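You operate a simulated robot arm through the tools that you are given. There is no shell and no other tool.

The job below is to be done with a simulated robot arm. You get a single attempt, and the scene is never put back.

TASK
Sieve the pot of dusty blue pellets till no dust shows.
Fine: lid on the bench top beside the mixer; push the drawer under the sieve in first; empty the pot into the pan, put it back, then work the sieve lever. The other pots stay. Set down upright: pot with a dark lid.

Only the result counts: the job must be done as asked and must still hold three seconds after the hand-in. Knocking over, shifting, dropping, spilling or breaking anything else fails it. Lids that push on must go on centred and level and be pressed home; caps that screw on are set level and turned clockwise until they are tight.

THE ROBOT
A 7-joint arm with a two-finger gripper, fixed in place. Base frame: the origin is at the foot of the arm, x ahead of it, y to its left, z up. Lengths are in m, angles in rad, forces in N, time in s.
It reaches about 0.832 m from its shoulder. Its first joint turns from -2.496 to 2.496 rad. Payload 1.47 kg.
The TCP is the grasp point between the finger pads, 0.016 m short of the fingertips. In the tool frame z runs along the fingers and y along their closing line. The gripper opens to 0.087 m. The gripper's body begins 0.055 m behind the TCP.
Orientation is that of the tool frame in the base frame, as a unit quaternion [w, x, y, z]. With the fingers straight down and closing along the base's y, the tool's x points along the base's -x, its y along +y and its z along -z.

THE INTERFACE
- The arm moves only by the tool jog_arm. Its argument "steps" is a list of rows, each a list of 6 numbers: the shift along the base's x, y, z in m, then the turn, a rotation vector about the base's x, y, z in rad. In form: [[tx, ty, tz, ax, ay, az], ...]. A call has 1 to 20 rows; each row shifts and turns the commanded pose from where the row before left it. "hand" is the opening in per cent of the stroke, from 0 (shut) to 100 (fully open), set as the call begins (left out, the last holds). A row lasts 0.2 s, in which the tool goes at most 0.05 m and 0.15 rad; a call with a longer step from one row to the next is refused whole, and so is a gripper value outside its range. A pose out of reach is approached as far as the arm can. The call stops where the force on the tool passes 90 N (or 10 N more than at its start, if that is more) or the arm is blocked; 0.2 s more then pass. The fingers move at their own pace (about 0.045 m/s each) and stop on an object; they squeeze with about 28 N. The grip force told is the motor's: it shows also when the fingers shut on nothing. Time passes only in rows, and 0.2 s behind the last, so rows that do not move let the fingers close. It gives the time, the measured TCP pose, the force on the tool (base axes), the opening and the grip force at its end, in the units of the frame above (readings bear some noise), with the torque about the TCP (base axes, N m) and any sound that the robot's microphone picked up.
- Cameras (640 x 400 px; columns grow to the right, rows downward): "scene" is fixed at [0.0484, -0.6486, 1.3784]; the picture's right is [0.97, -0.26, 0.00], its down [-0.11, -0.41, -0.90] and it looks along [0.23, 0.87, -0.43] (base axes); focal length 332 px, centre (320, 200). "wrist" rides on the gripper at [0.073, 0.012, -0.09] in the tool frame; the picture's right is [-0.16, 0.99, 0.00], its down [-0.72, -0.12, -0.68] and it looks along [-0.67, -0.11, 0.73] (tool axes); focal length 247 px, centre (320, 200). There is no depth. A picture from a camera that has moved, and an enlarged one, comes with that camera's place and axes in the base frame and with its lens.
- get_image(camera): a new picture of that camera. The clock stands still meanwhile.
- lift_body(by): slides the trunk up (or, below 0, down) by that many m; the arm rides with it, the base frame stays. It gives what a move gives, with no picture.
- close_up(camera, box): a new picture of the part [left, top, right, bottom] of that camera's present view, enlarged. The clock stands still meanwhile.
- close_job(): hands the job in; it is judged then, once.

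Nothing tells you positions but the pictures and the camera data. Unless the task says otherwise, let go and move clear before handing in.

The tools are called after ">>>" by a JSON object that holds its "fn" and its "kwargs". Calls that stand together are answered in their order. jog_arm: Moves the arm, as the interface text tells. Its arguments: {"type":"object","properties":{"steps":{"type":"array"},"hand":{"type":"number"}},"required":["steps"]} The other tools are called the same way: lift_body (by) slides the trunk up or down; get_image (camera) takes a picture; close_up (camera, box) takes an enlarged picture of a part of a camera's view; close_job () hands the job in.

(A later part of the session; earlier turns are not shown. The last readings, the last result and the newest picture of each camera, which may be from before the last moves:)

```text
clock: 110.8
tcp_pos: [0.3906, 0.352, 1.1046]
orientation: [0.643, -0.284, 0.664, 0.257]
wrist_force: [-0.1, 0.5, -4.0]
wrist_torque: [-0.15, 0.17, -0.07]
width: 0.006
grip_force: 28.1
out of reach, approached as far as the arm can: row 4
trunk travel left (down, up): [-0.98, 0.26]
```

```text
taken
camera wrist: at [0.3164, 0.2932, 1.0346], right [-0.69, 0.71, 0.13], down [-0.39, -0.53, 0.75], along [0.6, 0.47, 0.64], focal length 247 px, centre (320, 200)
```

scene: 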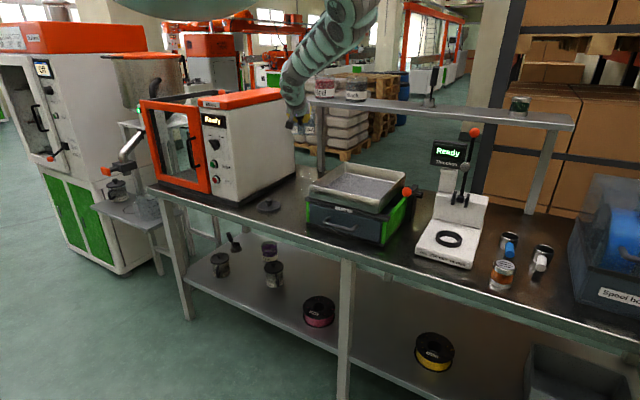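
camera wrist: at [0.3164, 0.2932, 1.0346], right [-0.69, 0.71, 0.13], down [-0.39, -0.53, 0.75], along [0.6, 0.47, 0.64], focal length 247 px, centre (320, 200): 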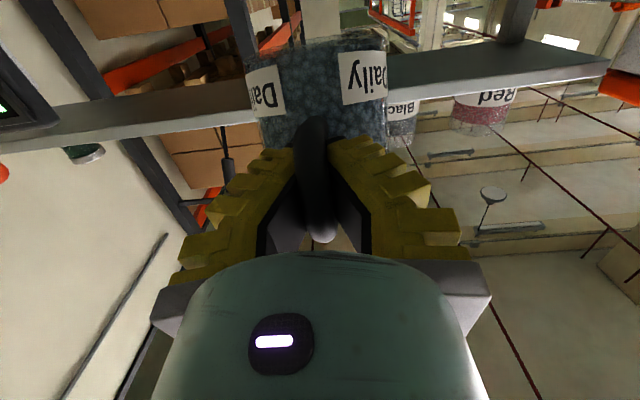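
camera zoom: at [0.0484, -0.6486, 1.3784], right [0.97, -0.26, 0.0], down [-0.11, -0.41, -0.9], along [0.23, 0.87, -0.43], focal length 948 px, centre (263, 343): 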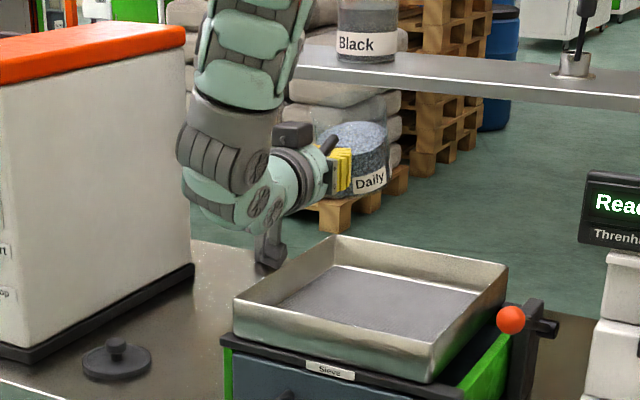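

The hand is level over the tray. Now rolling the pot to the right to pour, in stages.

>>> {"fn": "jog_arm", "kwargs": {"steps": [[0, 0, 0, 0.085, 0.085, -0.005], [0, 0, 0, 0.085, 0.085, -0.005], [0, 0, 0, 0.085, 0.085, -0.005], [0, 0, 0, 0.085, 0.085, -0.005]]}}

>>> {"fn": "close_up", "kwargs": {"camera": "scene", "box": [260, 80, 420, 220]}}

```text
clock: 111.8
tcp_pos: [0.3792, 0.3577, 1.1256]
orientation: [0.575, -0.114, 0.703, 0.403]
wrist_force: [-0.1, 0.7, -1.9]
wrist_torque: [-0.13, 0.13, -0.01]
width: 0.0057
grip_force: 28.3
out of reach, approached as far as the arm can: row 3, 4
trunk travel left (down, up): [-0.98, 0.26]
```

```text
2.86 times, centred on (340, 150) of scene
camera zoom: at [0.0484, -0.6486, 1.3784], right [0.97, -0.26, 0.0], down [-0.11, -0.41, -0.9], along [0.23, 0.87, -0.43], focal length 948 px, centre (263, 343)
```

zoom: 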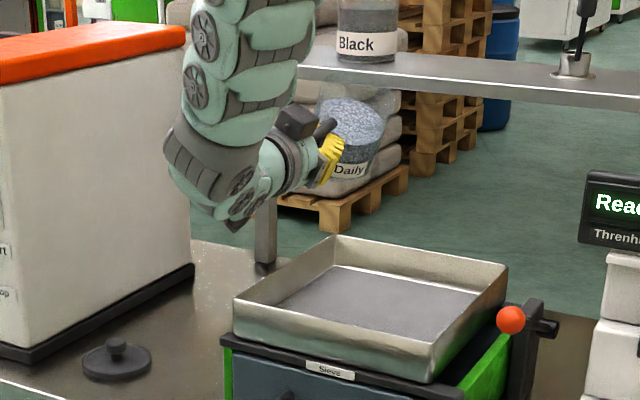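

The arm is at its pitch limit here, so I'll dip the hand ~12° to get off the limit before rolling on.

>>> {"fn": "jog_arm", "kwargs": {"steps": [[0.004, 0.004, -0.005, -0.075, 0.075, 0], [0.004, 0.004, -0.005, -0.075, 0.075, 0]]}}

>>> {"fn": "jog_arm", "kwargs": {"steps": [[0, 0, 0, 0.083, 0.083, -0.025], [0, 0, 0, 0.083, 0.083, -0.025]]}}

>>> {"fn": "close_up", "kwargs": {"camera": "scene", "box": [260, 80, 420, 220]}}

```text
clock: 112.3
tcp_pos: [0.3863, 0.3649, 1.1142]
orientation: [0.507, -0.117, 0.772, 0.365]
wrist_force: [-0.3, -0.4, -3.1]
wrist_torque: [-0.15, 0.14, -0.02]
width: 0.0061
grip_force: 27.6
trunk travel left (down, up): [-0.98, 0.26]
```

```text
clock: 113.0
tcp_pos: [0.3869, 0.3646, 1.1149]
orientation: [0.458, -0.023, 0.781, 0.423]
wrist_force: [0.2, 0.0, -3.8]
wrist_torque: [-0.12, 0.14, 0.0]
width: 0.0058
grip_force: 28.4
trunk travel left (down, up): [-0.98, 0.26]
```

```text
2.86 times, centred on (340, 150) of scene
camera zoom: at [0.0484, -0.6486, 1.3784], right [0.97, -0.26, 0.0], down [-0.11, -0.41, -0.9], along [0.23, 0.87, -0.43], focal length 948 px, centre (263, 343)
```

zoom: 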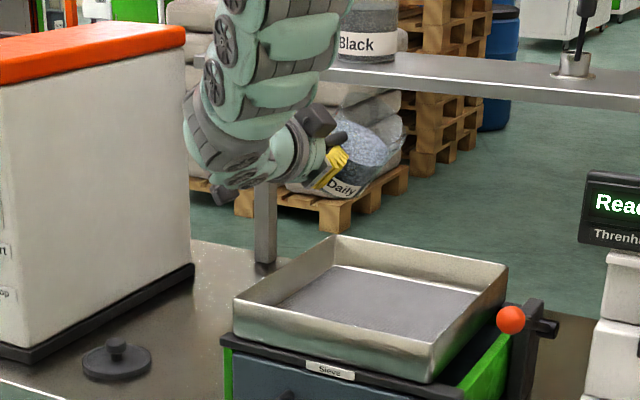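

Off the limit, rolling is clean. The pot mouth will be over the tray centre. I'll lower everything 2.5 cm with the trunk and continue rolling.

>>> {"fn": "lift_body", "kwargs": {"by": -0.025}}

>>> {"fn": "jog_arm", "kwargs": {"steps": [[0, 0, 0, 0.0696, 0.0682, -0.0221], [0, 0, 0, 0.0696, 0.0682, -0.0221], [0, 0, 0, 0.0696, 0.0682, -0.0221], [0, 0, 0, 0.0696, 0.0682, -0.0221]]}}

>>> {"fn": "close_up", "kwargs": {"camera": "scene", "box": [260, 80, 420, 220]}}

```text
clock: 113.7
tcp_pos: [0.3875, 0.3659, 1.0893]
orientation: [0.458, -0.024, 0.781, 0.423]
wrist_force: [0.2, 0.3, -4.0]
wrist_torque: [-0.19, 0.12, -0.03]
width: 0.006
grip_force: 27.7
trunk travel left (down, up): [-0.955, 0.285]
```

```text
clock: 114.7
tcp_pos: [0.3851, 0.4081, 1.1395]
orientation: [0.365, 0.132, 0.771, 0.505]
wrist_force: [-0.7, -0.4, -3.9]
wrist_torque: [-0.13, 0.11, 0.02]
width: 0.0057
grip_force: 28.0
out of reach, approached as far as the arm can: row 2, 3, 4
trunk travel left (down, up): [-0.955, 0.285]
```

```text
2.86 times, centred on (340, 150) of scene
camera zoom: at [0.0484, -0.6486, 1.3784], right [0.97, -0.26, 0.0], down [-0.11, -0.41, -0.9], along [0.23, 0.87, -0.43], focal length 948 px, centre (263, 343)
```

zoom: 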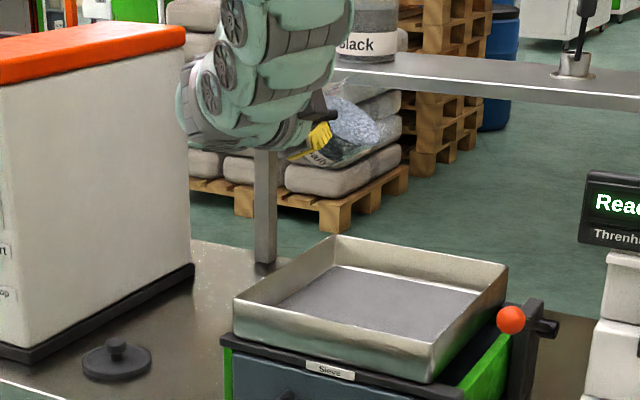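

That roll direction runs into a joint limit (the arm shifted but nothing spilled). Joint 7 should have room the other way, so I'll roll back to upright and pour toward the left instead.

>>> {"fn": "jog_arm", "kwargs": {"steps": [[0, 0, 0, -0.0696, -0.0682, 0.0221], [0, 0, 0, -0.0696, -0.0682, 0.0221], [0, 0, 0, -0.0696, -0.0682, 0.0221], [0, 0, 0, -0.0696, -0.0682, 0.0221]]}}

>>> {"fn": "close_up", "kwargs": {"camera": "scene", "box": [260, 80, 420, 220]}}

```text
clock: 115.7
tcp_pos: [0.3869, 0.4072, 1.1402]
orientation: [0.46, -0.025, 0.781, 0.422]
wrist_force: [0.3, 0.1, -2.8]
wrist_torque: [-0.13, 0.14, -0.02]
width: 0.0061
grip_force: 27.7
trunk travel left (down, up): [-0.955, 0.285]
```

```text
2.86 times, centred on (340, 150) of scene
camera zoom: at [0.0484, -0.6486, 1.3784], right [0.97, -0.26, 0.0], down [-0.11, -0.41, -0.9], along [0.23, 0.87, -0.43], focal length 948 px, centre (263, 343)
```

zoom: 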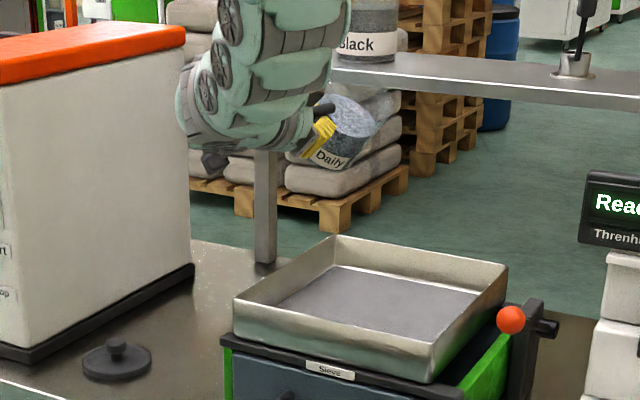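

>>> {"fn": "jog_arm", "kwargs": {"steps": [[0, 0, 0, -0.0835, -0.0818, 0.0265], [0, 0, 0, -0.0835, -0.0818, 0.0265], [0, 0, 0, -0.0835, -0.0818, 0.0265], [0, 0, 0, -0.0835, -0.0818, 0.0265], [0, 0, 0, -0.0835, -0.0818, 0.0265], [0, 0, 0, -0.0835, -0.0818, 0.0265]]}}

>>> {"fn": "close_up", "kwargs": {"camera": "scene", "box": [260, 80, 420, 220]}}

```text
clock: 117.1
tcp_pos: [0.3853, 0.4077, 1.1384]
orientation: [0.579, -0.297, 0.723, 0.233]
wrist_force: [-0.5, 0.3, -3.4]
wrist_torque: [-0.12, 0.09, 0.02]
width: 0.0054
grip_force: 28.3
trunk travel left (down, up): [-0.955, 0.285]
```

```text
2.86 times, centred on (340, 150) of scene
camera zoom: at [0.0484, -0.6486, 1.3784], right [0.97, -0.26, 0.0], down [-0.11, -0.41, -0.9], along [0.23, 0.87, -0.43], focal length 948 px, centre (263, 343)
```

zoom: 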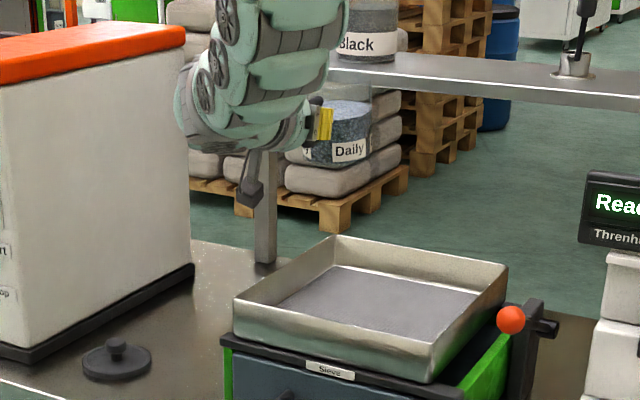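

Back to roll zero cleanly. Shifting to the right side of the tray so that a leftward pour lands in its middle.

>>> {"fn": "jog_arm", "kwargs": {"steps": [[0.012, -0.0138, 0, 0, 0, 0], [0.012, -0.0138, 0, 0, 0, 0], [0.012, -0.0138, 0, 0, 0, 0], [0.012, -0.0138, 0, 0, 0, 0]]}}

>>> {"fn": "jog_arm", "kwargs": {"steps": [[0.012, -0.0138, 0, 0, 0, 0], [0.012, -0.0138, 0, 0, 0, 0], [0.012, -0.0138, 0, 0, 0, 0], [0.012, -0.0138, 0, 0, 0, 0]]}}

>>> {"fn": "close_up", "kwargs": {"camera": "scene", "box": [270, 80, 450, 220]}}

```text
clock: 118.1
tcp_pos: [0.4354, 0.3537, 1.1398]
orientation: [0.579, -0.296, 0.723, 0.234]
wrist_force: [-0.5, -0.7, -2.9]
wrist_torque: [-0.12, 0.19, 0.0]
width: 0.0061
grip_force: 27.2
trunk travel left (down, up): [-0.955, 0.285]
```

```text
clock: 119.1
tcp_pos: [0.483, 0.2966, 1.1417]
orientation: [0.578, -0.297, 0.723, 0.234]
wrist_force: [0.2, 0.6, -2.8]
wrist_torque: [-0.16, 0.12, -0.01]
width: 0.0061
grip_force: 27.4
trunk travel left (down, up): [-0.955, 0.285]
```

```text
2.86 times, centred on (360, 150) of scene
camera zoom: at [0.0484, -0.6486, 1.3784], right [0.97, -0.26, 0.0], down [-0.11, -0.41, -0.9], along [0.23, 0.87, -0.43], focal length 948 px, centre (206, 343)
```

zoom: 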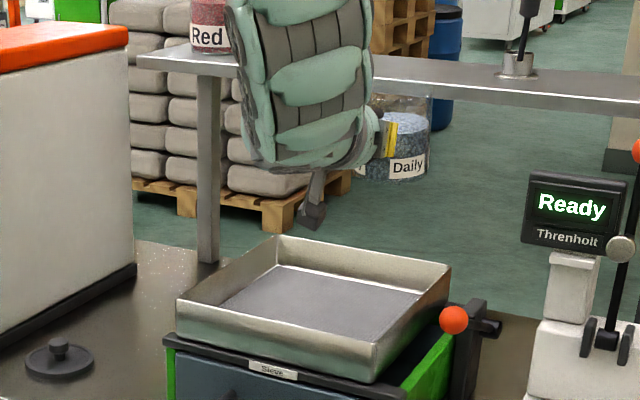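

>>> {"fn": "jog_arm", "kwargs": {"steps": [[0, 0, 0, -0.0836, -0.0818, 0.0266], [0, 0, 0, -0.0836, -0.0818, 0.0266], [0, 0, 0, -0.0836, -0.0818, 0.0266], [0, 0, 0, -0.0836, -0.0818, 0.0266]]}}

>>> {"fn": "close_up", "kwargs": {"camera": "scene", "box": [270, 80, 450, 220]}}

```text
clock: 120.1
tcp_pos: [0.4836, 0.2975, 1.1398]
orientation: [0.617, -0.461, 0.631, 0.09]
wrist_force: [-0.3, 0.7, -4.2]
wrist_torque: [-0.13, 0.14, 0.03]
width: 0.006
grip_force: 28.0
trunk travel left (down, up): [-0.955, 0.285]
```

```text
2.86 times, centred on (360, 150) of scene
camera zoom: at [0.0484, -0.6486, 1.3784], right [0.97, -0.26, 0.0], down [-0.11, -0.41, -0.9], along [0.23, 0.87, -0.43], focal length 948 px, centre (206, 343)
```

zoom: 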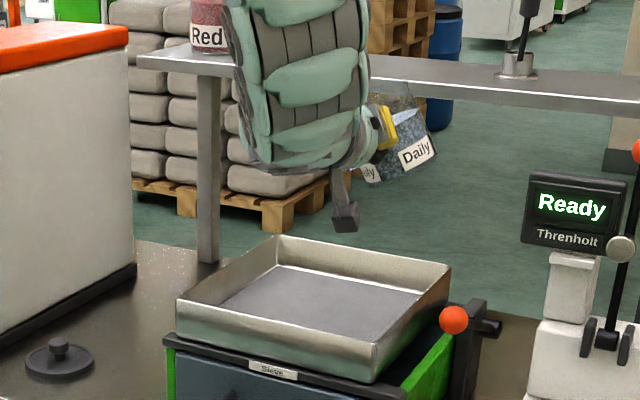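

Clean so far. Lowering 4 cm and continuing to roll left.

>>> {"fn": "lift_body", "kwargs": {"by": -0.04}}

>>> {"fn": "jog_arm", "kwargs": {"steps": [[0, 0, 0, -0.0836, -0.0818, 0.0266], [0, 0, 0, -0.0836, -0.0818, 0.0266], [0, 0, 0, -0.0836, -0.0818, 0.0266]]}}

>>> {"fn": "close_up", "kwargs": {"camera": "scene", "box": [270, 80, 450, 220]}}

```text
clock: 120.9
tcp_pos: [0.4823, 0.2972, 1.0997]
orientation: [0.618, -0.459, 0.631, 0.091]
wrist_force: [0.3, 0.4, -3.2]
wrist_torque: [-0.11, 0.13, 0.01]
width: 0.0059
grip_force: 27.3
trunk travel left (down, up): [-0.915, 0.325]
```

```text
clock: 121.7
tcp_pos: [0.4834, 0.2967, 1.1004]
orientation: [0.623, -0.566, 0.539, -0.023]
wrist_force: [-0.7, 1.5, -3.4]
wrist_torque: [-0.14, 0.14, -0.01]
width: 0.0062
grip_force: 28.0
trunk travel left (down, up): [-0.915, 0.325]
```

```text
2.86 times, centred on (360, 150) of scene
camera zoom: at [0.0484, -0.6486, 1.3784], right [0.97, -0.26, 0.0], down [-0.11, -0.41, -0.9], along [0.23, 0.87, -0.43], focal length 948 px, centre (206, 343)
```

zoom: 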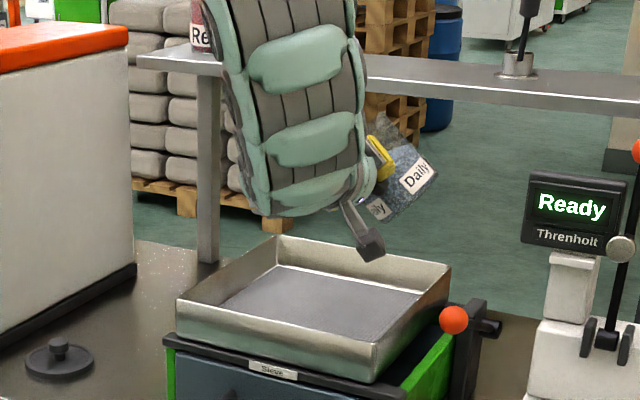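

>>> {"fn": "jog_arm", "kwargs": {"steps": [[0, 0, 0, -0.0836, -0.0818, 0.0266], [0, 0, 0, -0.0836, -0.0818, 0.0266], [0, 0, 0, -0.0836, -0.0818, 0.0266]]}}

>>> {"fn": "close_up", "kwargs": {"camera": "scene", "box": [270, 80, 450, 220]}}

>>> {"fn": "get_image", "kwargs": {"camera": "wrist"}}

```text
clock: 122.5
tcp_pos: [0.4826, 0.2974, 1.0984]
orientation: [-0.609, 0.654, -0.429, 0.133]
wrist_force: [0.2, -0.6, -3.7]
wrist_torque: [-0.14, 0.16, 0.02]
width: 0.0058
grip_force: 27.9
trunk travel left (down, up): [-0.915, 0.325]
```

```text
2.86 times, centred on (360, 150) of scene
camera zoom: at [0.0484, -0.6486, 1.3784], right [0.97, -0.26, 0.0], down [-0.11, -0.41, -0.9], along [0.23, 0.87, -0.43], focal length 948 px, centre (206, 343)
```

zoom: 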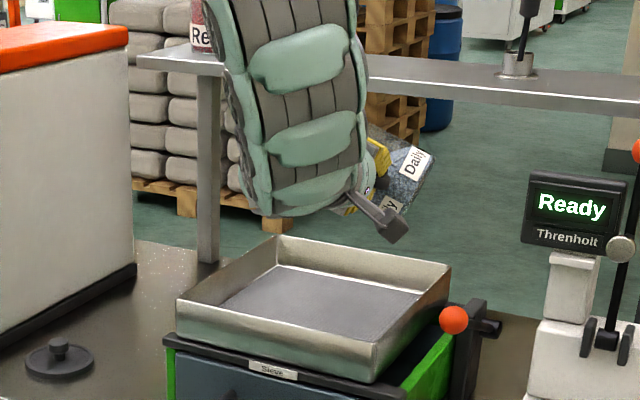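

```text
taken
camera wrist: at [0.4581, 0.1845, 1.0836], right [-0.49, 0.22, -0.84], down [-0.86, 0.05, 0.51], along [0.15, 0.97, 0.17], focal length 247 px, centre (320, 200)
```

wrist: 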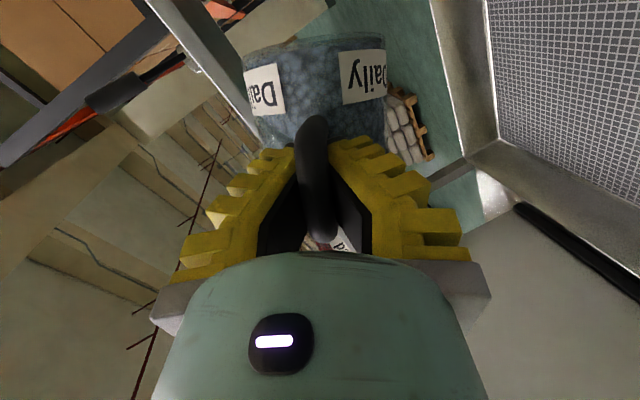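

>>> {"fn": "jog_arm", "kwargs": {"steps": [[0, 0, 0, -0.0697, -0.0682, 0.0222], [0, 0, 0, -0.0697, -0.0682, 0.0222], [0, 0, 0, -0.0697, -0.0682, 0.0222], [0, 0, 0, 0, 0, 0]]}}

>>> {"fn": "close_up", "kwargs": {"camera": "scene", "box": [270, 80, 450, 220]}}

>>> {"fn": "get_image", "kwargs": {"camera": "wrist"}}

```text
clock: 123.5
tcp_pos: [0.4827, 0.2995, 1.0991]
orientation: [-0.583, 0.711, -0.325, 0.222]
wrist_force: [0.7, 0.8, -2.9]
wrist_torque: [-0.09, 0.12, 0.02]
width: 0.0059
grip_force: 28.0
trunk travel left (down, up): [-0.915, 0.325]
```

```text
2.86 times, centred on (360, 150) of scene
camera zoom: at [0.0484, -0.6486, 1.3784], right [0.97, -0.26, 0.0], down [-0.11, -0.41, -0.9], along [0.23, 0.87, -0.43], focal length 948 px, centre (206, 343)
```

zoom: 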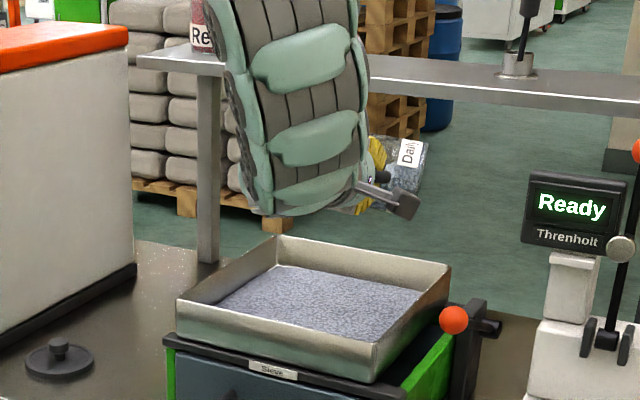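

```text
taken
camera wrist: at [0.4665, 0.1826, 1.1039], right [-0.31, 0.01, -0.95], down [-0.95, 0.07, 0.31], along [0.07, 1.0, -0.02], focal length 247 px, centre (320, 200)
```

wrist: 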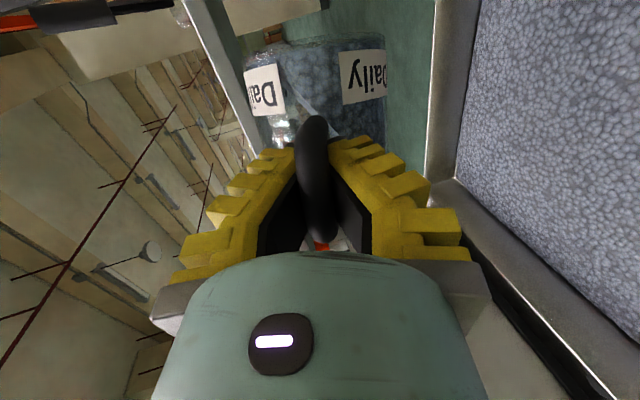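

Pouring has begun and the pellets land in the tray. Continuing the roll to empty the pot.

>>> {"fn": "jog_arm", "kwargs": {"steps": [[0, 0, 0, -0.0697, -0.0682, 0.0222], [0, 0, 0, -0.0697, -0.0682, 0.0222], [0, 0, 0, -0.0697, -0.0682, 0.0222], [0, 0, 0, -0.0697, -0.0682, 0.0222], [0, 0, 0, 0, 0, 0]]}}

>>> {"fn": "get_image", "kwargs": {"camera": "wrist"}}

>>> {"fn": "close_up", "kwargs": {"camera": "scene", "box": [270, 80, 450, 220]}}

```text
clock: 124.7
tcp_pos: [0.482, 0.2974, 1.1003]
orientation: [-0.527, 0.761, -0.177, 0.335]
wrist_force: [0.1, 0.6, -1.7]
wrist_torque: [-0.03, 0.04, 0.01]
width: 0.006
grip_force: 27.8
trunk travel left (down, up): [-0.915, 0.325]
```

```text
taken
camera wrist: at [0.4721, 0.1863, 1.1329], right [-0.03, -0.28, -0.96], down [-1.0, 0.03, 0.03], along [0.02, 0.96, -0.28], focal length 247 px, centre (320, 200)
```

wrist: 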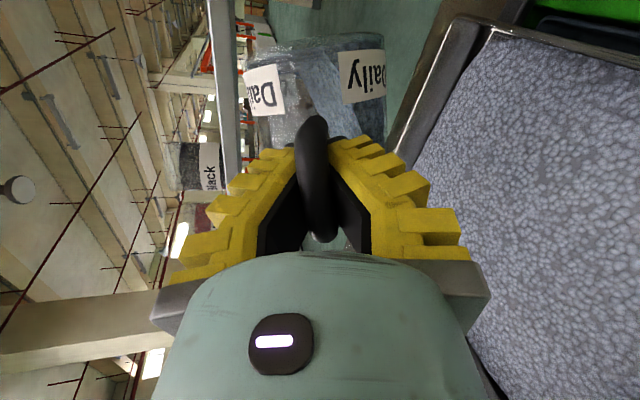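

```text
2.86 times, centred on (360, 150) of scene
camera zoom: at [0.0484, -0.6486, 1.3784], right [0.97, -0.26, 0.0], down [-0.11, -0.41, -0.9], along [0.23, 0.87, -0.43], focal length 948 px, centre (206, 343)
```

zoom: 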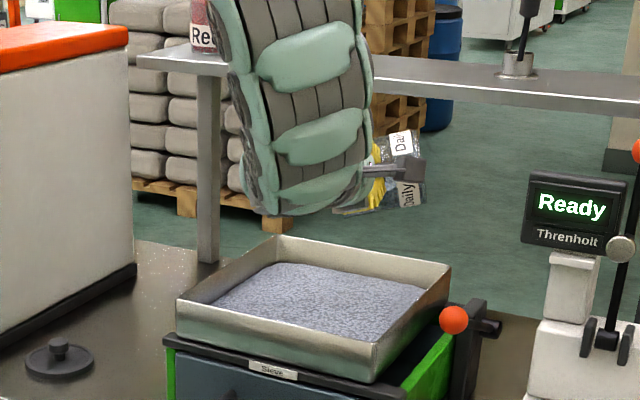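

Most is out (weight fell). Rolling further to empty it completely.

>>> {"fn": "jog_arm", "kwargs": {"steps": [[0, 0, 0, -0.0697, -0.0682, 0.0222], [0, 0, 0, -0.0697, -0.0682, 0.0222], [0, 0, 0, -0.0697, -0.0682, 0.0222], [0, 0, 0, -0.0697, -0.0682, 0.0222], [0, 0, 0, 0, 0, 0]]}}

>>> {"fn": "get_image", "kwargs": {"camera": "wrist"}}

>>> {"fn": "close_up", "kwargs": {"camera": "scene", "box": [270, 80, 450, 220]}}

```text
clock: 125.9
tcp_pos: [0.4826, 0.2981, 1.1011]
orientation: [-0.451, 0.781, -0.023, 0.431]
wrist_force: [0.3, -0.4, -1.7]
wrist_torque: [-0.01, 0.04, -0.01]
width: 0.0059
grip_force: 27.8
trunk travel left (down, up): [-0.915, 0.325]
```

```text
taken
camera wrist: at [0.4683, 0.1976, 1.1592], right [0.25, -0.52, -0.82], down [-0.97, -0.09, -0.24], along [0.05, 0.85, -0.52], focal length 247 px, centre (320, 200)
```

wrist: 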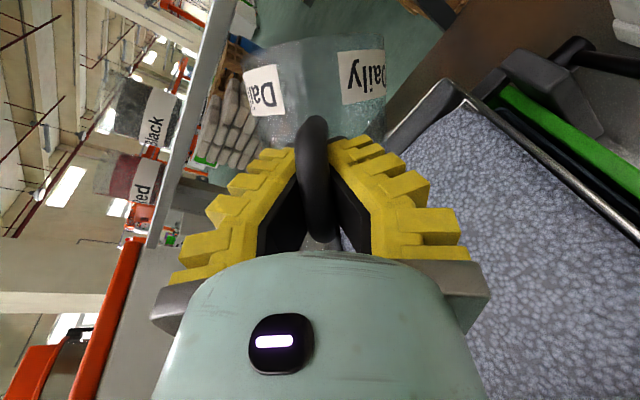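

```text
2.86 times, centred on (360, 150) of scene
camera zoom: at [0.0484, -0.6486, 1.3784], right [0.97, -0.26, 0.0], down [-0.11, -0.41, -0.9], along [0.23, 0.87, -0.43], focal length 948 px, centre (206, 343)
```

zoom: 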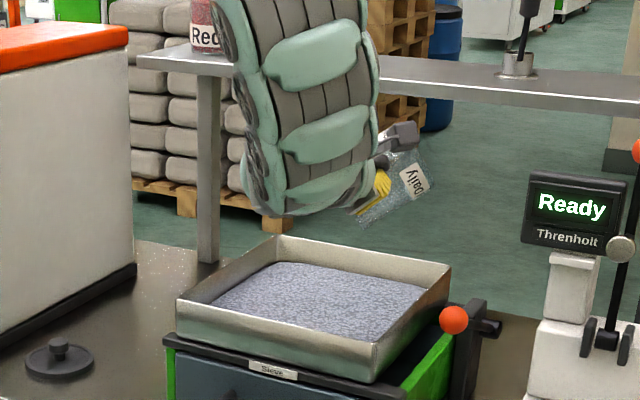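

>>> {"fn": "close_up", "kwargs": {"camera": "wrist", "box": [210, 10, 430, 170]}}

>>> {"fn": "jog_arm", "kwargs": {"steps": [[0, 0, 0, -0.0697, -0.0682, 0.0222], [0, 0, 0, -0.0697, -0.0682, 0.0222], [0, 0, 0, -0.0697, -0.0682, 0.0222], [0, 0, 0, 0, 0, 0], [0, 0, 0, 0, 0, 0]]}}

>>> {"fn": "close_up", "kwargs": {"camera": "wrist", "box": [210, 10, 430, 170]}}

```text
2.50 times, centred on (320, 90) of wrist
camera zoom: at [0.4683, 0.1976, 1.1592], right [0.25, -0.52, -0.82], down [-0.97, -0.09, -0.24], along [0.05, 0.85, -0.52], focal length 617 px, centre (320, 475)
```

zoom: 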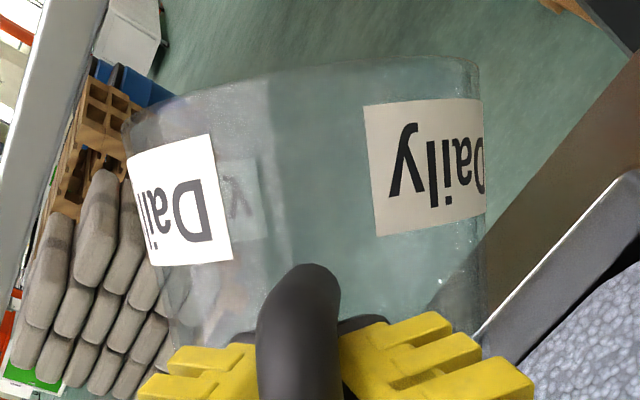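

```text
clock: 127.1
tcp_pos: [0.4834, 0.2977, 1.1001]
orientation: [-0.38, 0.776, 0.094, 0.494]
wrist_force: [0.1, 0.9, -1.4]
wrist_torque: [-0.01, 0.04, 0.05]
width: 0.0059
grip_force: 28.5
trunk travel left (down, up): [-0.915, 0.325]
```

```text
2.50 times, centred on (320, 90) of wrist
camera zoom: at [0.4613, 0.2101, 1.1745], right [0.44, -0.65, -0.62], down [-0.89, -0.22, -0.4], along [0.12, 0.73, -0.67], focal length 617 px, centre (320, 475)
```

zoom: 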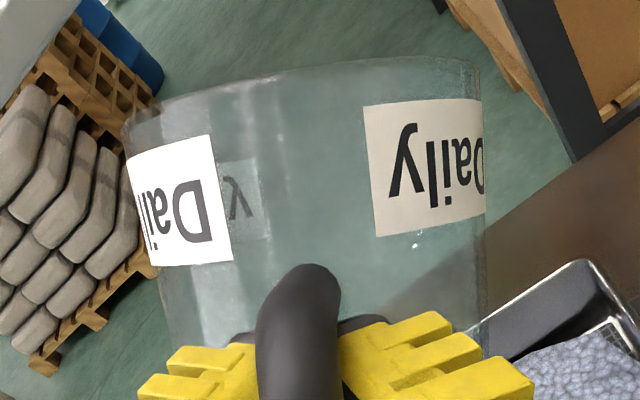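

The pot is empty and clear. Rolling it back upright the same way.

>>> {"fn": "jog_arm", "kwargs": {"steps": [[0, 0, 0, 0.0864, 0.0845, -0.0275], [0, 0, 0, 0.0864, 0.0845, -0.0275], [0, 0, 0, 0.0864, 0.0845, -0.0275], [0, 0, 0, 0.0864, 0.0845, -0.0275], [0, 0, 0, 0.0864, 0.0845, -0.0275], [0, 0, 0, 0.0864, 0.0845, -0.0275], [0, 0, 0, 0.0864, 0.0845, -0.0275], [0, 0, 0, 0.0864, 0.0845, -0.0275], [0, 0, 0, 0.0864, 0.0845, -0.0275], [0, 0, 0, 0.0864, 0.0845, -0.0275], [0, 0, 0, 0.0864, 0.0845, -0.0275]]}}

>>> {"fn": "jog_arm", "kwargs": {"steps": [[0, 0, 0, 0.0864, 0.0845, -0.0275], [0, 0, 0, 0.0864, 0.0845, -0.0275], [0, 0, 0, 0.0864, 0.0845, -0.0275], [0, 0, 0, 0.0864, 0.0845, -0.0275], [0, 0, 0, 0.0864, 0.0845, -0.0275], [0, 0, 0, 0.0864, 0.0845, -0.0275], [0, 0, 0, 0.0864, 0.0845, -0.0275], [0, 0, 0, 0.0864, 0.0845, -0.0275], [0, 0, 0, 0.0864, 0.0845, -0.0275], [0, 0, 0, 0.0864, 0.0845, -0.0275]]}}

>>> {"fn": "close_up", "kwargs": {"camera": "scene", "box": [270, 80, 450, 220]}}

```text
clock: 129.5
tcp_pos: [0.483, 0.2987, 1.0999]
orientation: [-0.608, 0.66, -0.418, 0.144]
wrist_force: [0.0, 0.1, -1.8]
wrist_torque: [-0.02, 0.05, -0.01]
width: 0.0058
grip_force: 28.3
trunk travel left (down, up): [-0.915, 0.325]
```

```text
clock: 131.7
tcp_pos: [0.4821, 0.2987, 1.0994]
orientation: [0.578, -0.294, 0.724, 0.235]
wrist_force: [1.0, 1.1, -0.5]
wrist_torque: [-0.03, 0.04, 0.03]
width: 0.006
grip_force: 27.9
trunk travel left (down, up): [-0.915, 0.325]
```

```text
2.86 times, centred on (360, 150) of scene
camera zoom: at [0.0484, -0.6486, 1.3784], right [0.97, -0.26, 0.0], down [-0.11, -0.41, -0.9], along [0.23, 0.87, -0.43], focal length 948 px, centre (206, 343)
```

zoom: 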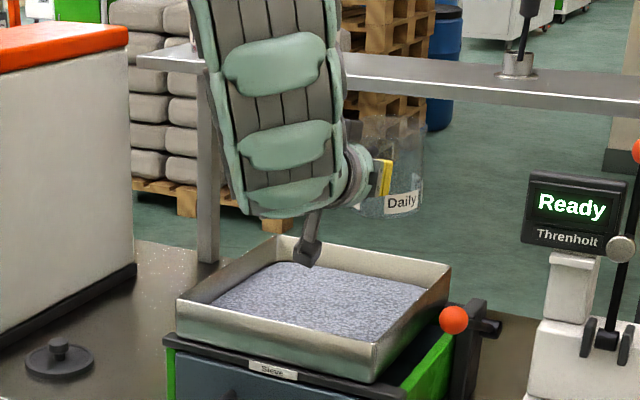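

All upright again, pellets in the tray, nothing spilled. Now carrying the empty pot back: up, left past the tray, then pitch the hand down to 40° so the pot is upright.

>>> {"fn": "lift_body", "kwargs": {"by": 0.04}}

>>> {"fn": "jog_arm", "kwargs": {"steps": [[-0.0122, 0.0137, 0, 0, 0, 0], [-0.0122, 0.0137, 0, 0, 0, 0], [-0.0122, 0.0137, 0, 0, 0, 0], [-0.0122, 0.0137, 0, 0, 0, 0], [-0.0122, 0.0137, 0, 0, 0, 0], [-0.0122, 0.0137, 0, 0, 0, 0], [-0.0122, 0.0137, 0, 0, 0, 0], [-0.0122, 0.0137, 0, 0, 0, 0]]}}

>>> {"fn": "jog_arm", "kwargs": {"steps": [[0, 0, 0, -0.0833, 0.0833, 0], [0, 0, 0, -0.0833, 0.0833, 0], [0, 0, 0, -0.0833, 0.0833, 0]]}}

>>> {"fn": "close_up", "kwargs": {"camera": "scene", "box": [250, 80, 430, 220]}}

```text
clock: 132.5
tcp_pos: [0.4816, 0.2983, 1.1389]
orientation: [0.577, -0.296, 0.724, 0.234]
wrist_force: [-0.5, 0.4, -1.3]
wrist_torque: [-0.04, 0.06, -0.01]
width: 0.0062
grip_force: 27.5
trunk travel left (down, up): [-0.955, 0.285]
```

```text
clock: 134.3
tcp_pos: [0.385, 0.4083, 1.1418]
orientation: [0.578, -0.296, 0.724, 0.234]
wrist_force: [0.4, 0.5, -0.8]
wrist_torque: [-0.04, 0.08, -0.01]
width: 0.006
grip_force: 28.3
trunk travel left (down, up): [-0.955, 0.285]
```

```text
clock: 135.1
tcp_pos: [0.3849, 0.4081, 1.1404]
orientation: [0.442, -0.333, 0.814, 0.178]
wrist_force: [-1.3, 0.5, -2.5]
wrist_torque: [-0.05, 0.03, 0.02]
width: 0.0058
grip_force: 28.0
trunk travel left (down, up): [-0.955, 0.285]
```

```text
2.86 times, centred on (340, 150) of scene
camera zoom: at [0.0484, -0.6486, 1.3784], right [0.97, -0.26, 0.0], down [-0.11, -0.41, -0.9], along [0.23, 0.87, -0.43], focal length 948 px, centre (263, 343)
```

zoom: 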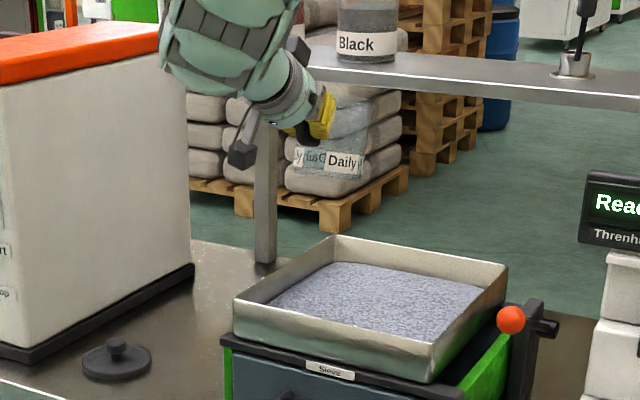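

>>> {"fn": "jog_arm", "kwargs": {"steps": [[-0.0165, 0.0173, 0, 0, 0, 0], [-0.0165, 0.0173, 0, 0, 0, 0], [-0.0165, 0.0173, 0, 0, 0, 0]]}}

>>> {"fn": "jog_arm", "kwargs": {"steps": [[-0.0165, 0.0173, 0, 0, 0, 0.06], [-0.0165, 0.0173, 0, 0, 0, 0.06], [-0.0165, 0.0173, 0, 0, 0, 0.06]]}}

>>> {"fn": "get_image", "kwargs": {"camera": "wrist"}}

>>> {"fn": "close_up", "kwargs": {"camera": "scene", "box": [250, 80, 430, 220]}}

```text
clock: 135.9
tcp_pos: [0.3366, 0.4601, 1.1396]
orientation: [0.442, -0.332, 0.814, 0.177]
wrist_force: [-0.6, 0.4, -0.9]
wrist_torque: [-0.06, 0.04, 0.02]
width: 0.0061
grip_force: 28.2
trunk travel left (down, up): [-0.955, 0.285]
```

```text
clock: 136.7
tcp_pos: [0.2866, 0.5125, 1.1427]
orientation: [0.424, -0.406, 0.78, 0.216]
wrist_force: [0.6, -0.1, -1.1]
wrist_torque: [-0.05, 0.0, 0.03]
width: 0.0057
grip_force: 28.5
trunk travel left (down, up): [-0.955, 0.285]
```

```text
taken
camera wrist: at [0.2092, 0.4241, 1.1295], right [-0.76, 0.64, 0.13], down [-0.01, -0.21, 0.98], along [0.65, 0.74, 0.16], focal length 247 px, centre (320, 200)
```

wrist: 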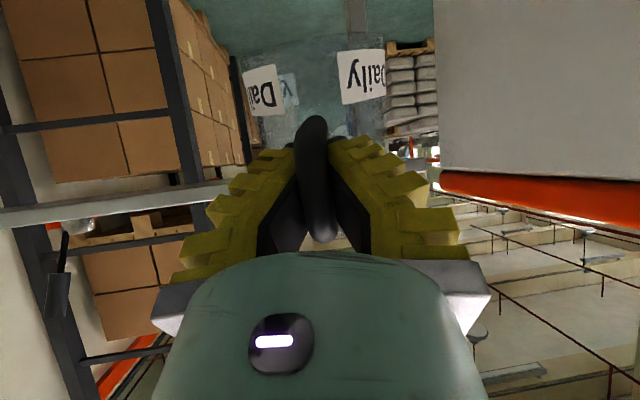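

```text
2.86 times, centred on (340, 150) of scene
camera zoom: at [0.0484, -0.6486, 1.3784], right [0.97, -0.26, 0.0], down [-0.11, -0.41, -0.9], along [0.23, 0.87, -0.43], focal length 948 px, centre (263, 343)
```

zoom: 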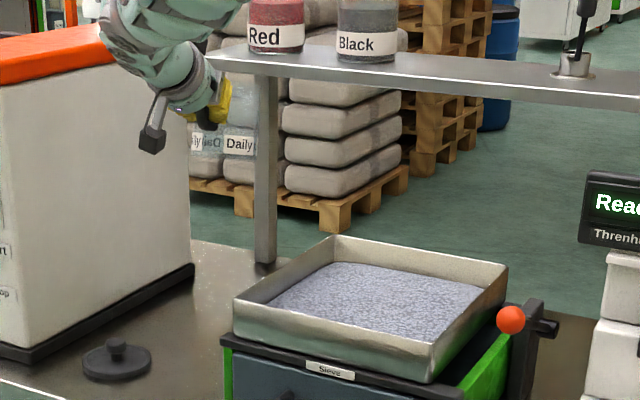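

>>> {"fn": "jog_arm", "kwargs": {"steps": [[0, 0, 0, 0, 0, 0.12], [0, 0, 0, 0, 0, 0.12]]}}

>>> {"fn": "close_up", "kwargs": {"camera": "wrist", "box": [210, 0, 430, 170]}}

>>> {"fn": "close_up", "kwargs": {"camera": "scene", "box": [280, 90, 350, 160]}}

```text
clock: 137.3
tcp_pos: [0.2861, 0.5124, 1.1419]
orientation: [0.396, -0.496, 0.725, 0.267]
wrist_force: [-0.1, -0.7, -1.3]
wrist_torque: [-0.06, 0.01, 0.04]
width: 0.0059
grip_force: 28.1
trunk travel left (down, up): [-0.955, 0.285]
```

```text
2.35 times, centred on (320, 85) of wrist
camera zoom: at [0.2318, 0.409, 1.1292], right [-0.89, 0.44, 0.13], down [0.04, -0.21, 0.98], along [0.46, 0.87, 0.17], focal length 581 px, centre (320, 471)
```

zoom: 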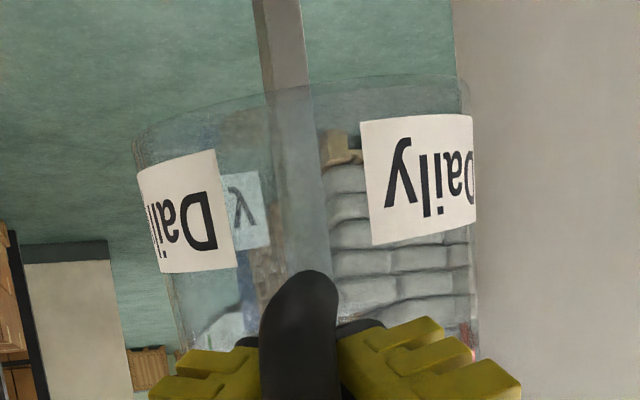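

```text
5.71 times, centred on (315, 125) of scene
camera zoom: at [0.0484, -0.6486, 1.3784], right [0.97, -0.26, 0.0], down [-0.11, -0.41, -0.9], along [0.23, 0.87, -0.43], focal length 1896 px, centre (349, 629)
```

zoom: 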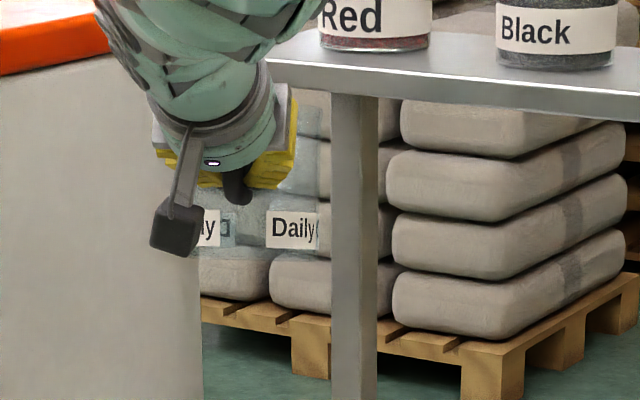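

The pot drooped about 14° in the grip, so I'll raise the hand's pitch by 7° to bring the pot upright before setting it down, then lower with the trunk.

>>> {"fn": "jog_arm", "kwargs": {"steps": [[0, 0, 0, 0.0558, -0.0221, 0], [0, 0, 0, 0.0558, -0.0221, 0]]}}

>>> {"fn": "lift_body", "kwargs": {"by": -0.12}}

>>> {"fn": "get_image", "kwargs": {"camera": "scene"}}

>>> {"fn": "get_image", "kwargs": {"camera": "wrist"}}

```text
clock: 137.9
tcp_pos: [0.2859, 0.5122, 1.1395]
orientation: [0.439, -0.478, 0.702, 0.294]
wrist_force: [1.0, -0.3, -1.3]
wrist_torque: [-0.06, 0.06, 0.0]
width: 0.0058
grip_force: 27.8
trunk travel left (down, up): [-0.955, 0.285]
```

```text
clock: 139.4
tcp_pos: [0.2853, 0.5117, 1.0203]
orientation: [0.439, -0.478, 0.702, 0.294]
wrist_force: [-0.3, -0.1, -1.6]
wrist_torque: [-0.03, 0.0, -0.01]
width: 0.006
grip_force: 27.8
trunk travel left (down, up): [-0.835, 0.405]
```

```text
taken
```

scene: 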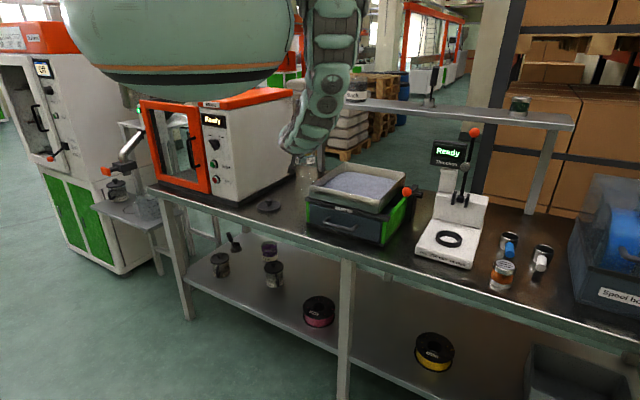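

```text
taken
camera wrist: at [0.2327, 0.4108, 0.9942], right [-0.89, 0.43, 0.14], down [-0.01, -0.31, 0.95], along [0.45, 0.85, 0.28], focal length 247 px, centre (320, 200)
```

wrist: 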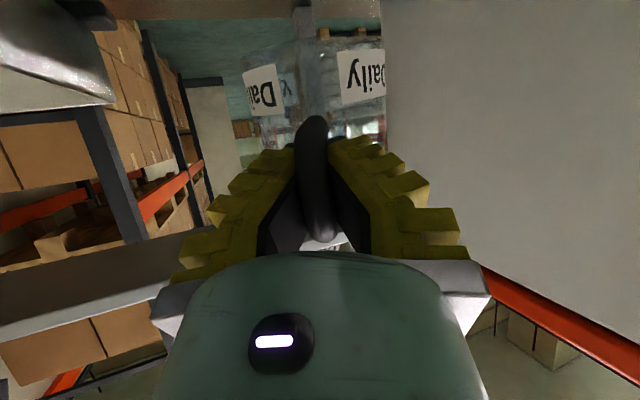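

>>> {"fn": "lift_body", "kwargs": {"by": -0.1}}

>>> {"fn": "close_up", "kwargs": {"camera": "scene", "box": [260, 140, 350, 220]}}

>>> {"fn": "get_image", "kwargs": {"camera": "wrist"}}

```text
clock: 140.8
tcp_pos: [0.2851, 0.5121, 0.9204]
orientation: [0.438, -0.479, 0.701, 0.294]
wrist_force: [-0.5, -1.4, -1.7]
wrist_torque: [-0.05, 0.01, 0.01]
width: 0.006
grip_force: 27.8
trunk travel left (down, up): [-0.735, 0.505]
```

```text
5.00 times, centred on (305, 180) of scene
camera zoom: at [0.0484, -0.6486, 1.3784], right [0.97, -0.26, 0.0], down [-0.11, -0.41, -0.9], along [0.23, 0.87, -0.43], focal length 1659 px, centre (395, 300)
```

zoom: 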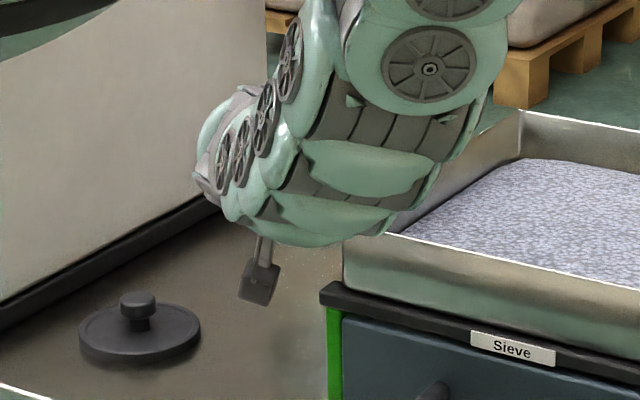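

```text
taken
camera wrist: at [0.2328, 0.4108, 0.8942], right [-0.89, 0.43, 0.14], down [-0.01, -0.31, 0.95], along [0.45, 0.85, 0.28], focal length 247 px, centre (320, 200)
```

wrist: 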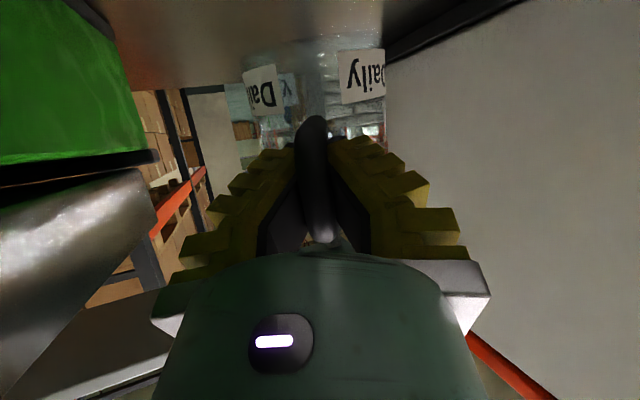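

>>> {"fn": "get_image", "kwargs": {"camera": "scene"}}

>>> {"fn": "close_up", "kwargs": {"camera": "scene", "box": [260, 0, 420, 230]}}

```text
taken
```

scene: 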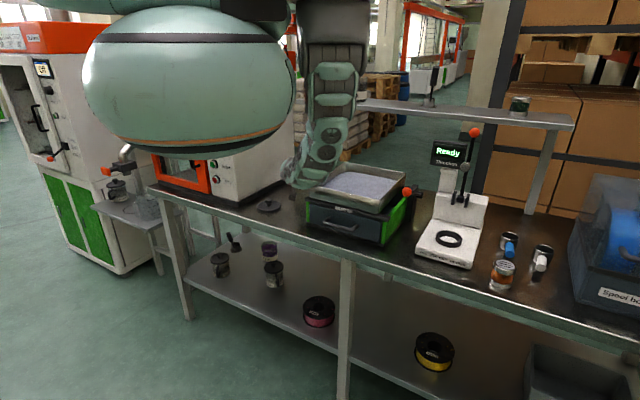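

```text
1.74 times, centred on (340, 115) of scene
camera zoom: at [0.0484, -0.6486, 1.3784], right [0.97, -0.26, 0.0], down [-0.11, -0.41, -0.9], along [0.23, 0.87, -0.43], focal length 577 px, centre (285, 348)
```

zoom: 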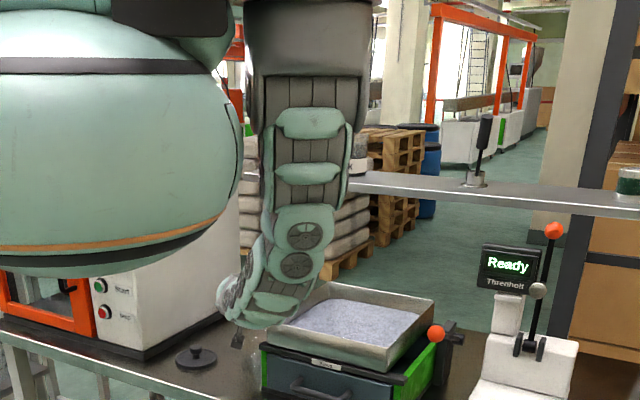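

The forearm hangs close to the tray's left-front corner in this pose. Turning the hand ~17° to the right-facing side moves the wrist away from the tray; the pot itself still goes back to its spot. I'll do that before lowering.

>>> {"fn": "jog_arm", "kwargs": {"steps": [[-0.0048, 0.0025, 0, 0, 0, -0.1], [-0.0048, 0.0025, 0, 0, 0, -0.1], [-0.0047, 0.0025, 0, 0, 0, -0.1], [-0.0047, 0.0025, 0, 0, 0, 0]]}}

>>> {"fn": "get_image", "kwargs": {"camera": "wrist"}}

>>> {"fn": "close_up", "kwargs": {"camera": "scene", "box": [250, 100, 370, 230]}}

```text
clock: 141.8
tcp_pos: [0.2662, 0.5222, 0.9216]
orientation: [0.479, -0.367, 0.765, 0.226]
wrist_force: [-0.2, -1.2, -1.3]
wrist_torque: [-0.05, 0.03, -0.03]
width: 0.0059
grip_force: 27.8
trunk travel left (down, up): [-0.735, 0.505]
```

```text
taken
camera wrist: at [0.1855, 0.4413, 0.8946], right [-0.73, 0.67, 0.14], down [-0.1, -0.3, 0.95], along [0.68, 0.68, 0.28], focal length 247 px, centre (320, 200)
```

wrist: 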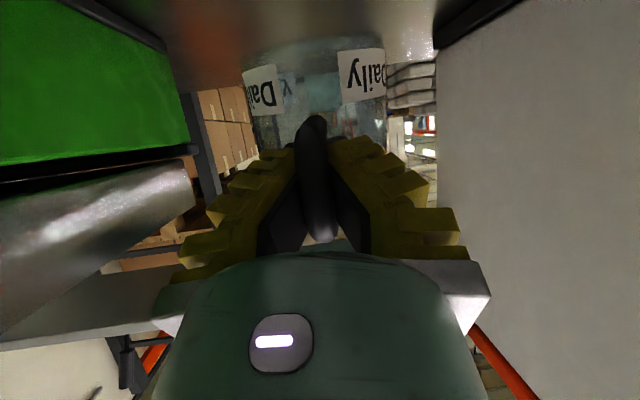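

```text
3.08 times, centred on (310, 165) of scene
camera zoom: at [0.0484, -0.6486, 1.3784], right [0.97, -0.26, 0.0], down [-0.11, -0.41, -0.9], along [0.23, 0.87, -0.43], focal length 1021 px, centre (351, 308)
```

zoom: 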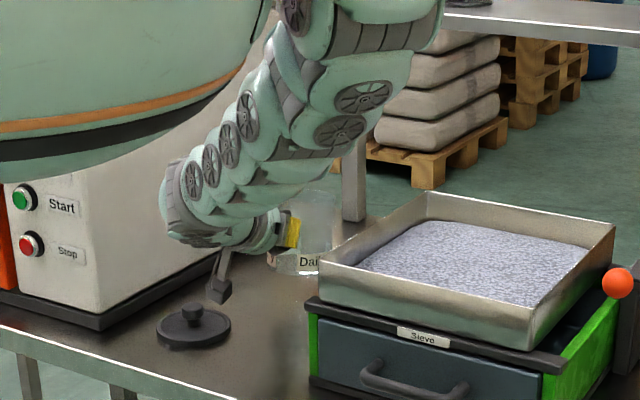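

Much better clearance. Lowering toward the bench.

>>> {"fn": "lift_body", "kwargs": {"by": -0.035}}

>>> {"fn": "close_up", "kwargs": {"camera": "scene", "box": [260, 150, 350, 220]}}

>>> {"fn": "close_up", "kwargs": {"camera": "wrist", "box": [210, 0, 430, 170]}}

```text
clock: 142.5
tcp_pos: [0.2655, 0.5227, 0.8855]
orientation: [0.478, -0.369, 0.765, 0.226]
wrist_force: [1.3, 0.3, -1.3]
wrist_torque: [-0.1, 0.03, -0.02]
width: 0.0059
grip_force: 27.8
trunk travel left (down, up): [-0.7, 0.54]
```

```text
5.71 times, centred on (305, 185) of scene
camera zoom: at [0.0484, -0.6486, 1.3784], right [0.97, -0.26, 0.0], down [-0.11, -0.41, -0.9], along [0.23, 0.87, -0.43], focal length 1896 px, centre (406, 286)
```

zoom: 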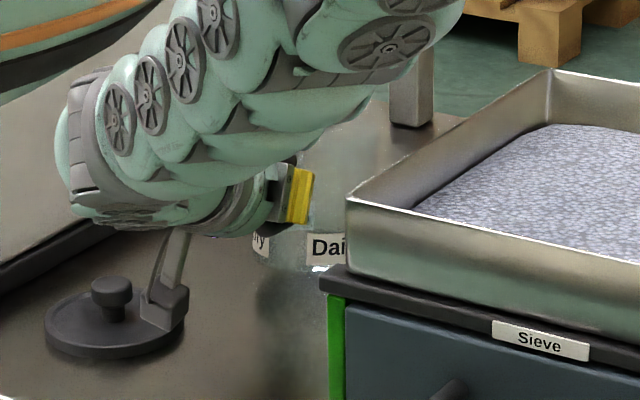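

```text
2.35 times, centred on (320, 85) of wrist
camera zoom: at [0.1858, 0.4411, 0.8594], right [-0.73, 0.67, 0.14], down [-0.1, -0.3, 0.95], along [0.68, 0.68, 0.28], focal length 581 px, centre (320, 471)
```

zoom: 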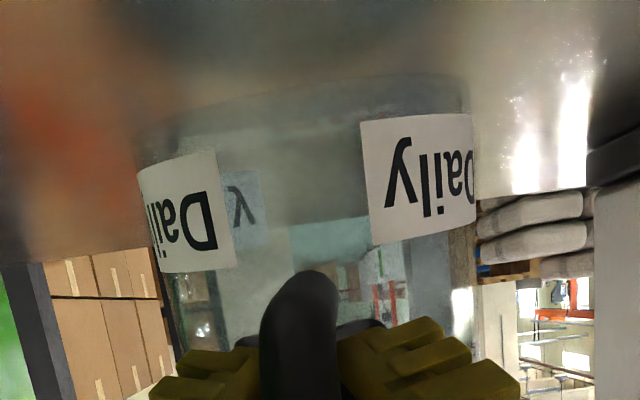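

>>> {"fn": "lift_body", "kwargs": {"by": -0.01}}

>>> {"fn": "lift_body", "kwargs": {"by": -0.004}}

>>> {"fn": "lift_body", "kwargs": {"by": -0.003}}

```text
clock: 143.1
tcp_pos: [0.2672, 0.5225, 0.8747]
orientation: [0.478, -0.369, 0.764, 0.226]
wrist_force: [0.2, 0.5, 0.8]
wrist_torque: [0.09, -0.02, 0.01]
width: 0.0061
grip_force: 27.7
trunk travel left (down, up): [-0.69, 0.55]
```

```text
clock: 143.7
tcp_pos: [0.2666, 0.5219, 0.8709]
orientation: [0.478, -0.368, 0.765, 0.226]
wrist_force: [-0.9, -0.5, -0.1]
wrist_torque: [0.03, -0.03, 0.03]
width: 0.0059
grip_force: 28.0
trunk travel left (down, up): [-0.686, 0.554]
```

```text
clock: 144.2
tcp_pos: [0.2664, 0.5234, 0.8675]
orientation: [0.478, -0.368, 0.765, 0.225]
wrist_force: [-0.4, -0.6, -0.2]
wrist_torque: [0.01, -0.01, 0.0]
width: 0.0059
grip_force: 28.1
trunk travel left (down, up): [-0.683, 0.557]
```

>>> {"fn": "lift_body", "kwargs": {"by": -0.002}}

>>> {"fn": "close_up", "kwargs": {"camera": "wrist", "box": [210, 0, 430, 170]}}

>>> {"fn": "close_up", "kwargs": {"camera": "scene", "box": [280, 150, 340, 210]}}

```text
clock: 144.7
tcp_pos: [0.2654, 0.5231, 0.8652]
orientation: [0.479, -0.368, 0.765, 0.226]
wrist_force: [-0.7, -0.5, 0.3]
wrist_torque: [0.01, -0.02, -0.02]
width: 0.0055
grip_force: 27.9
trunk travel left (down, up): [-0.681, 0.559]
```

```text
2.35 times, centred on (320, 85) of wrist
camera zoom: at [0.1859, 0.4408, 0.84], right [-0.73, 0.67, 0.14], down [-0.1, -0.3, 0.95], along [0.68, 0.68, 0.28], focal length 581 px, centre (320, 471)
```

zoom: 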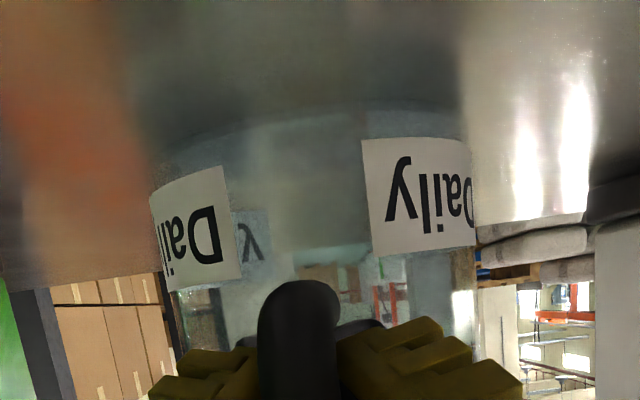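

```text
6.67 times, centred on (310, 180) of scene
camera zoom: at [0.0484, -0.6486, 1.3784], right [0.97, -0.26, 0.0], down [-0.11, -0.41, -0.9], along [0.23, 0.87, -0.43], focal length 2212 px, centre (387, 333)
```

zoom: 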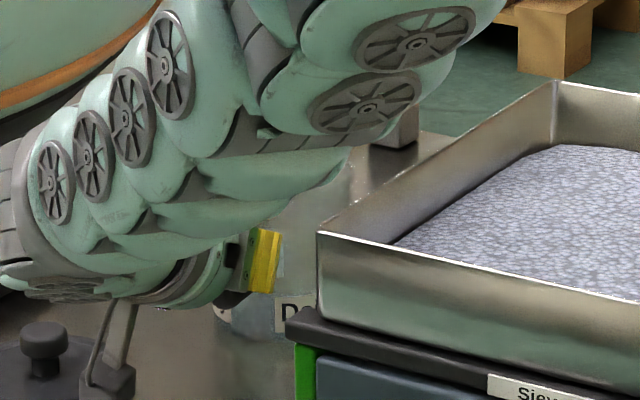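

>>> {"fn": "lift_body", "kwargs": {"by": -0.002}}

>>> {"fn": "lift_body", "kwargs": {"by": -0.002}}

```text
clock: 145.2
tcp_pos: [0.2661, 0.5222, 0.8633]
orientation: [0.478, -0.368, 0.765, 0.226]
wrist_force: [0.2, -0.9, 0.5]
wrist_torque: [0.01, 0.01, 0.0]
width: 0.0061
grip_force: 27.9
trunk travel left (down, up): [-0.679, 0.561]
```

```text
clock: 145.7
tcp_pos: [0.2669, 0.5225, 0.8617]
orientation: [0.478, -0.368, 0.765, 0.226]
wrist_force: [-0.4, -2.3, 5.8]
wrist_torque: [0.04, -0.02, 0.06]
width: 0.006
grip_force: 27.9
trunk travel left (down, up): [-0.677, 0.563]
```

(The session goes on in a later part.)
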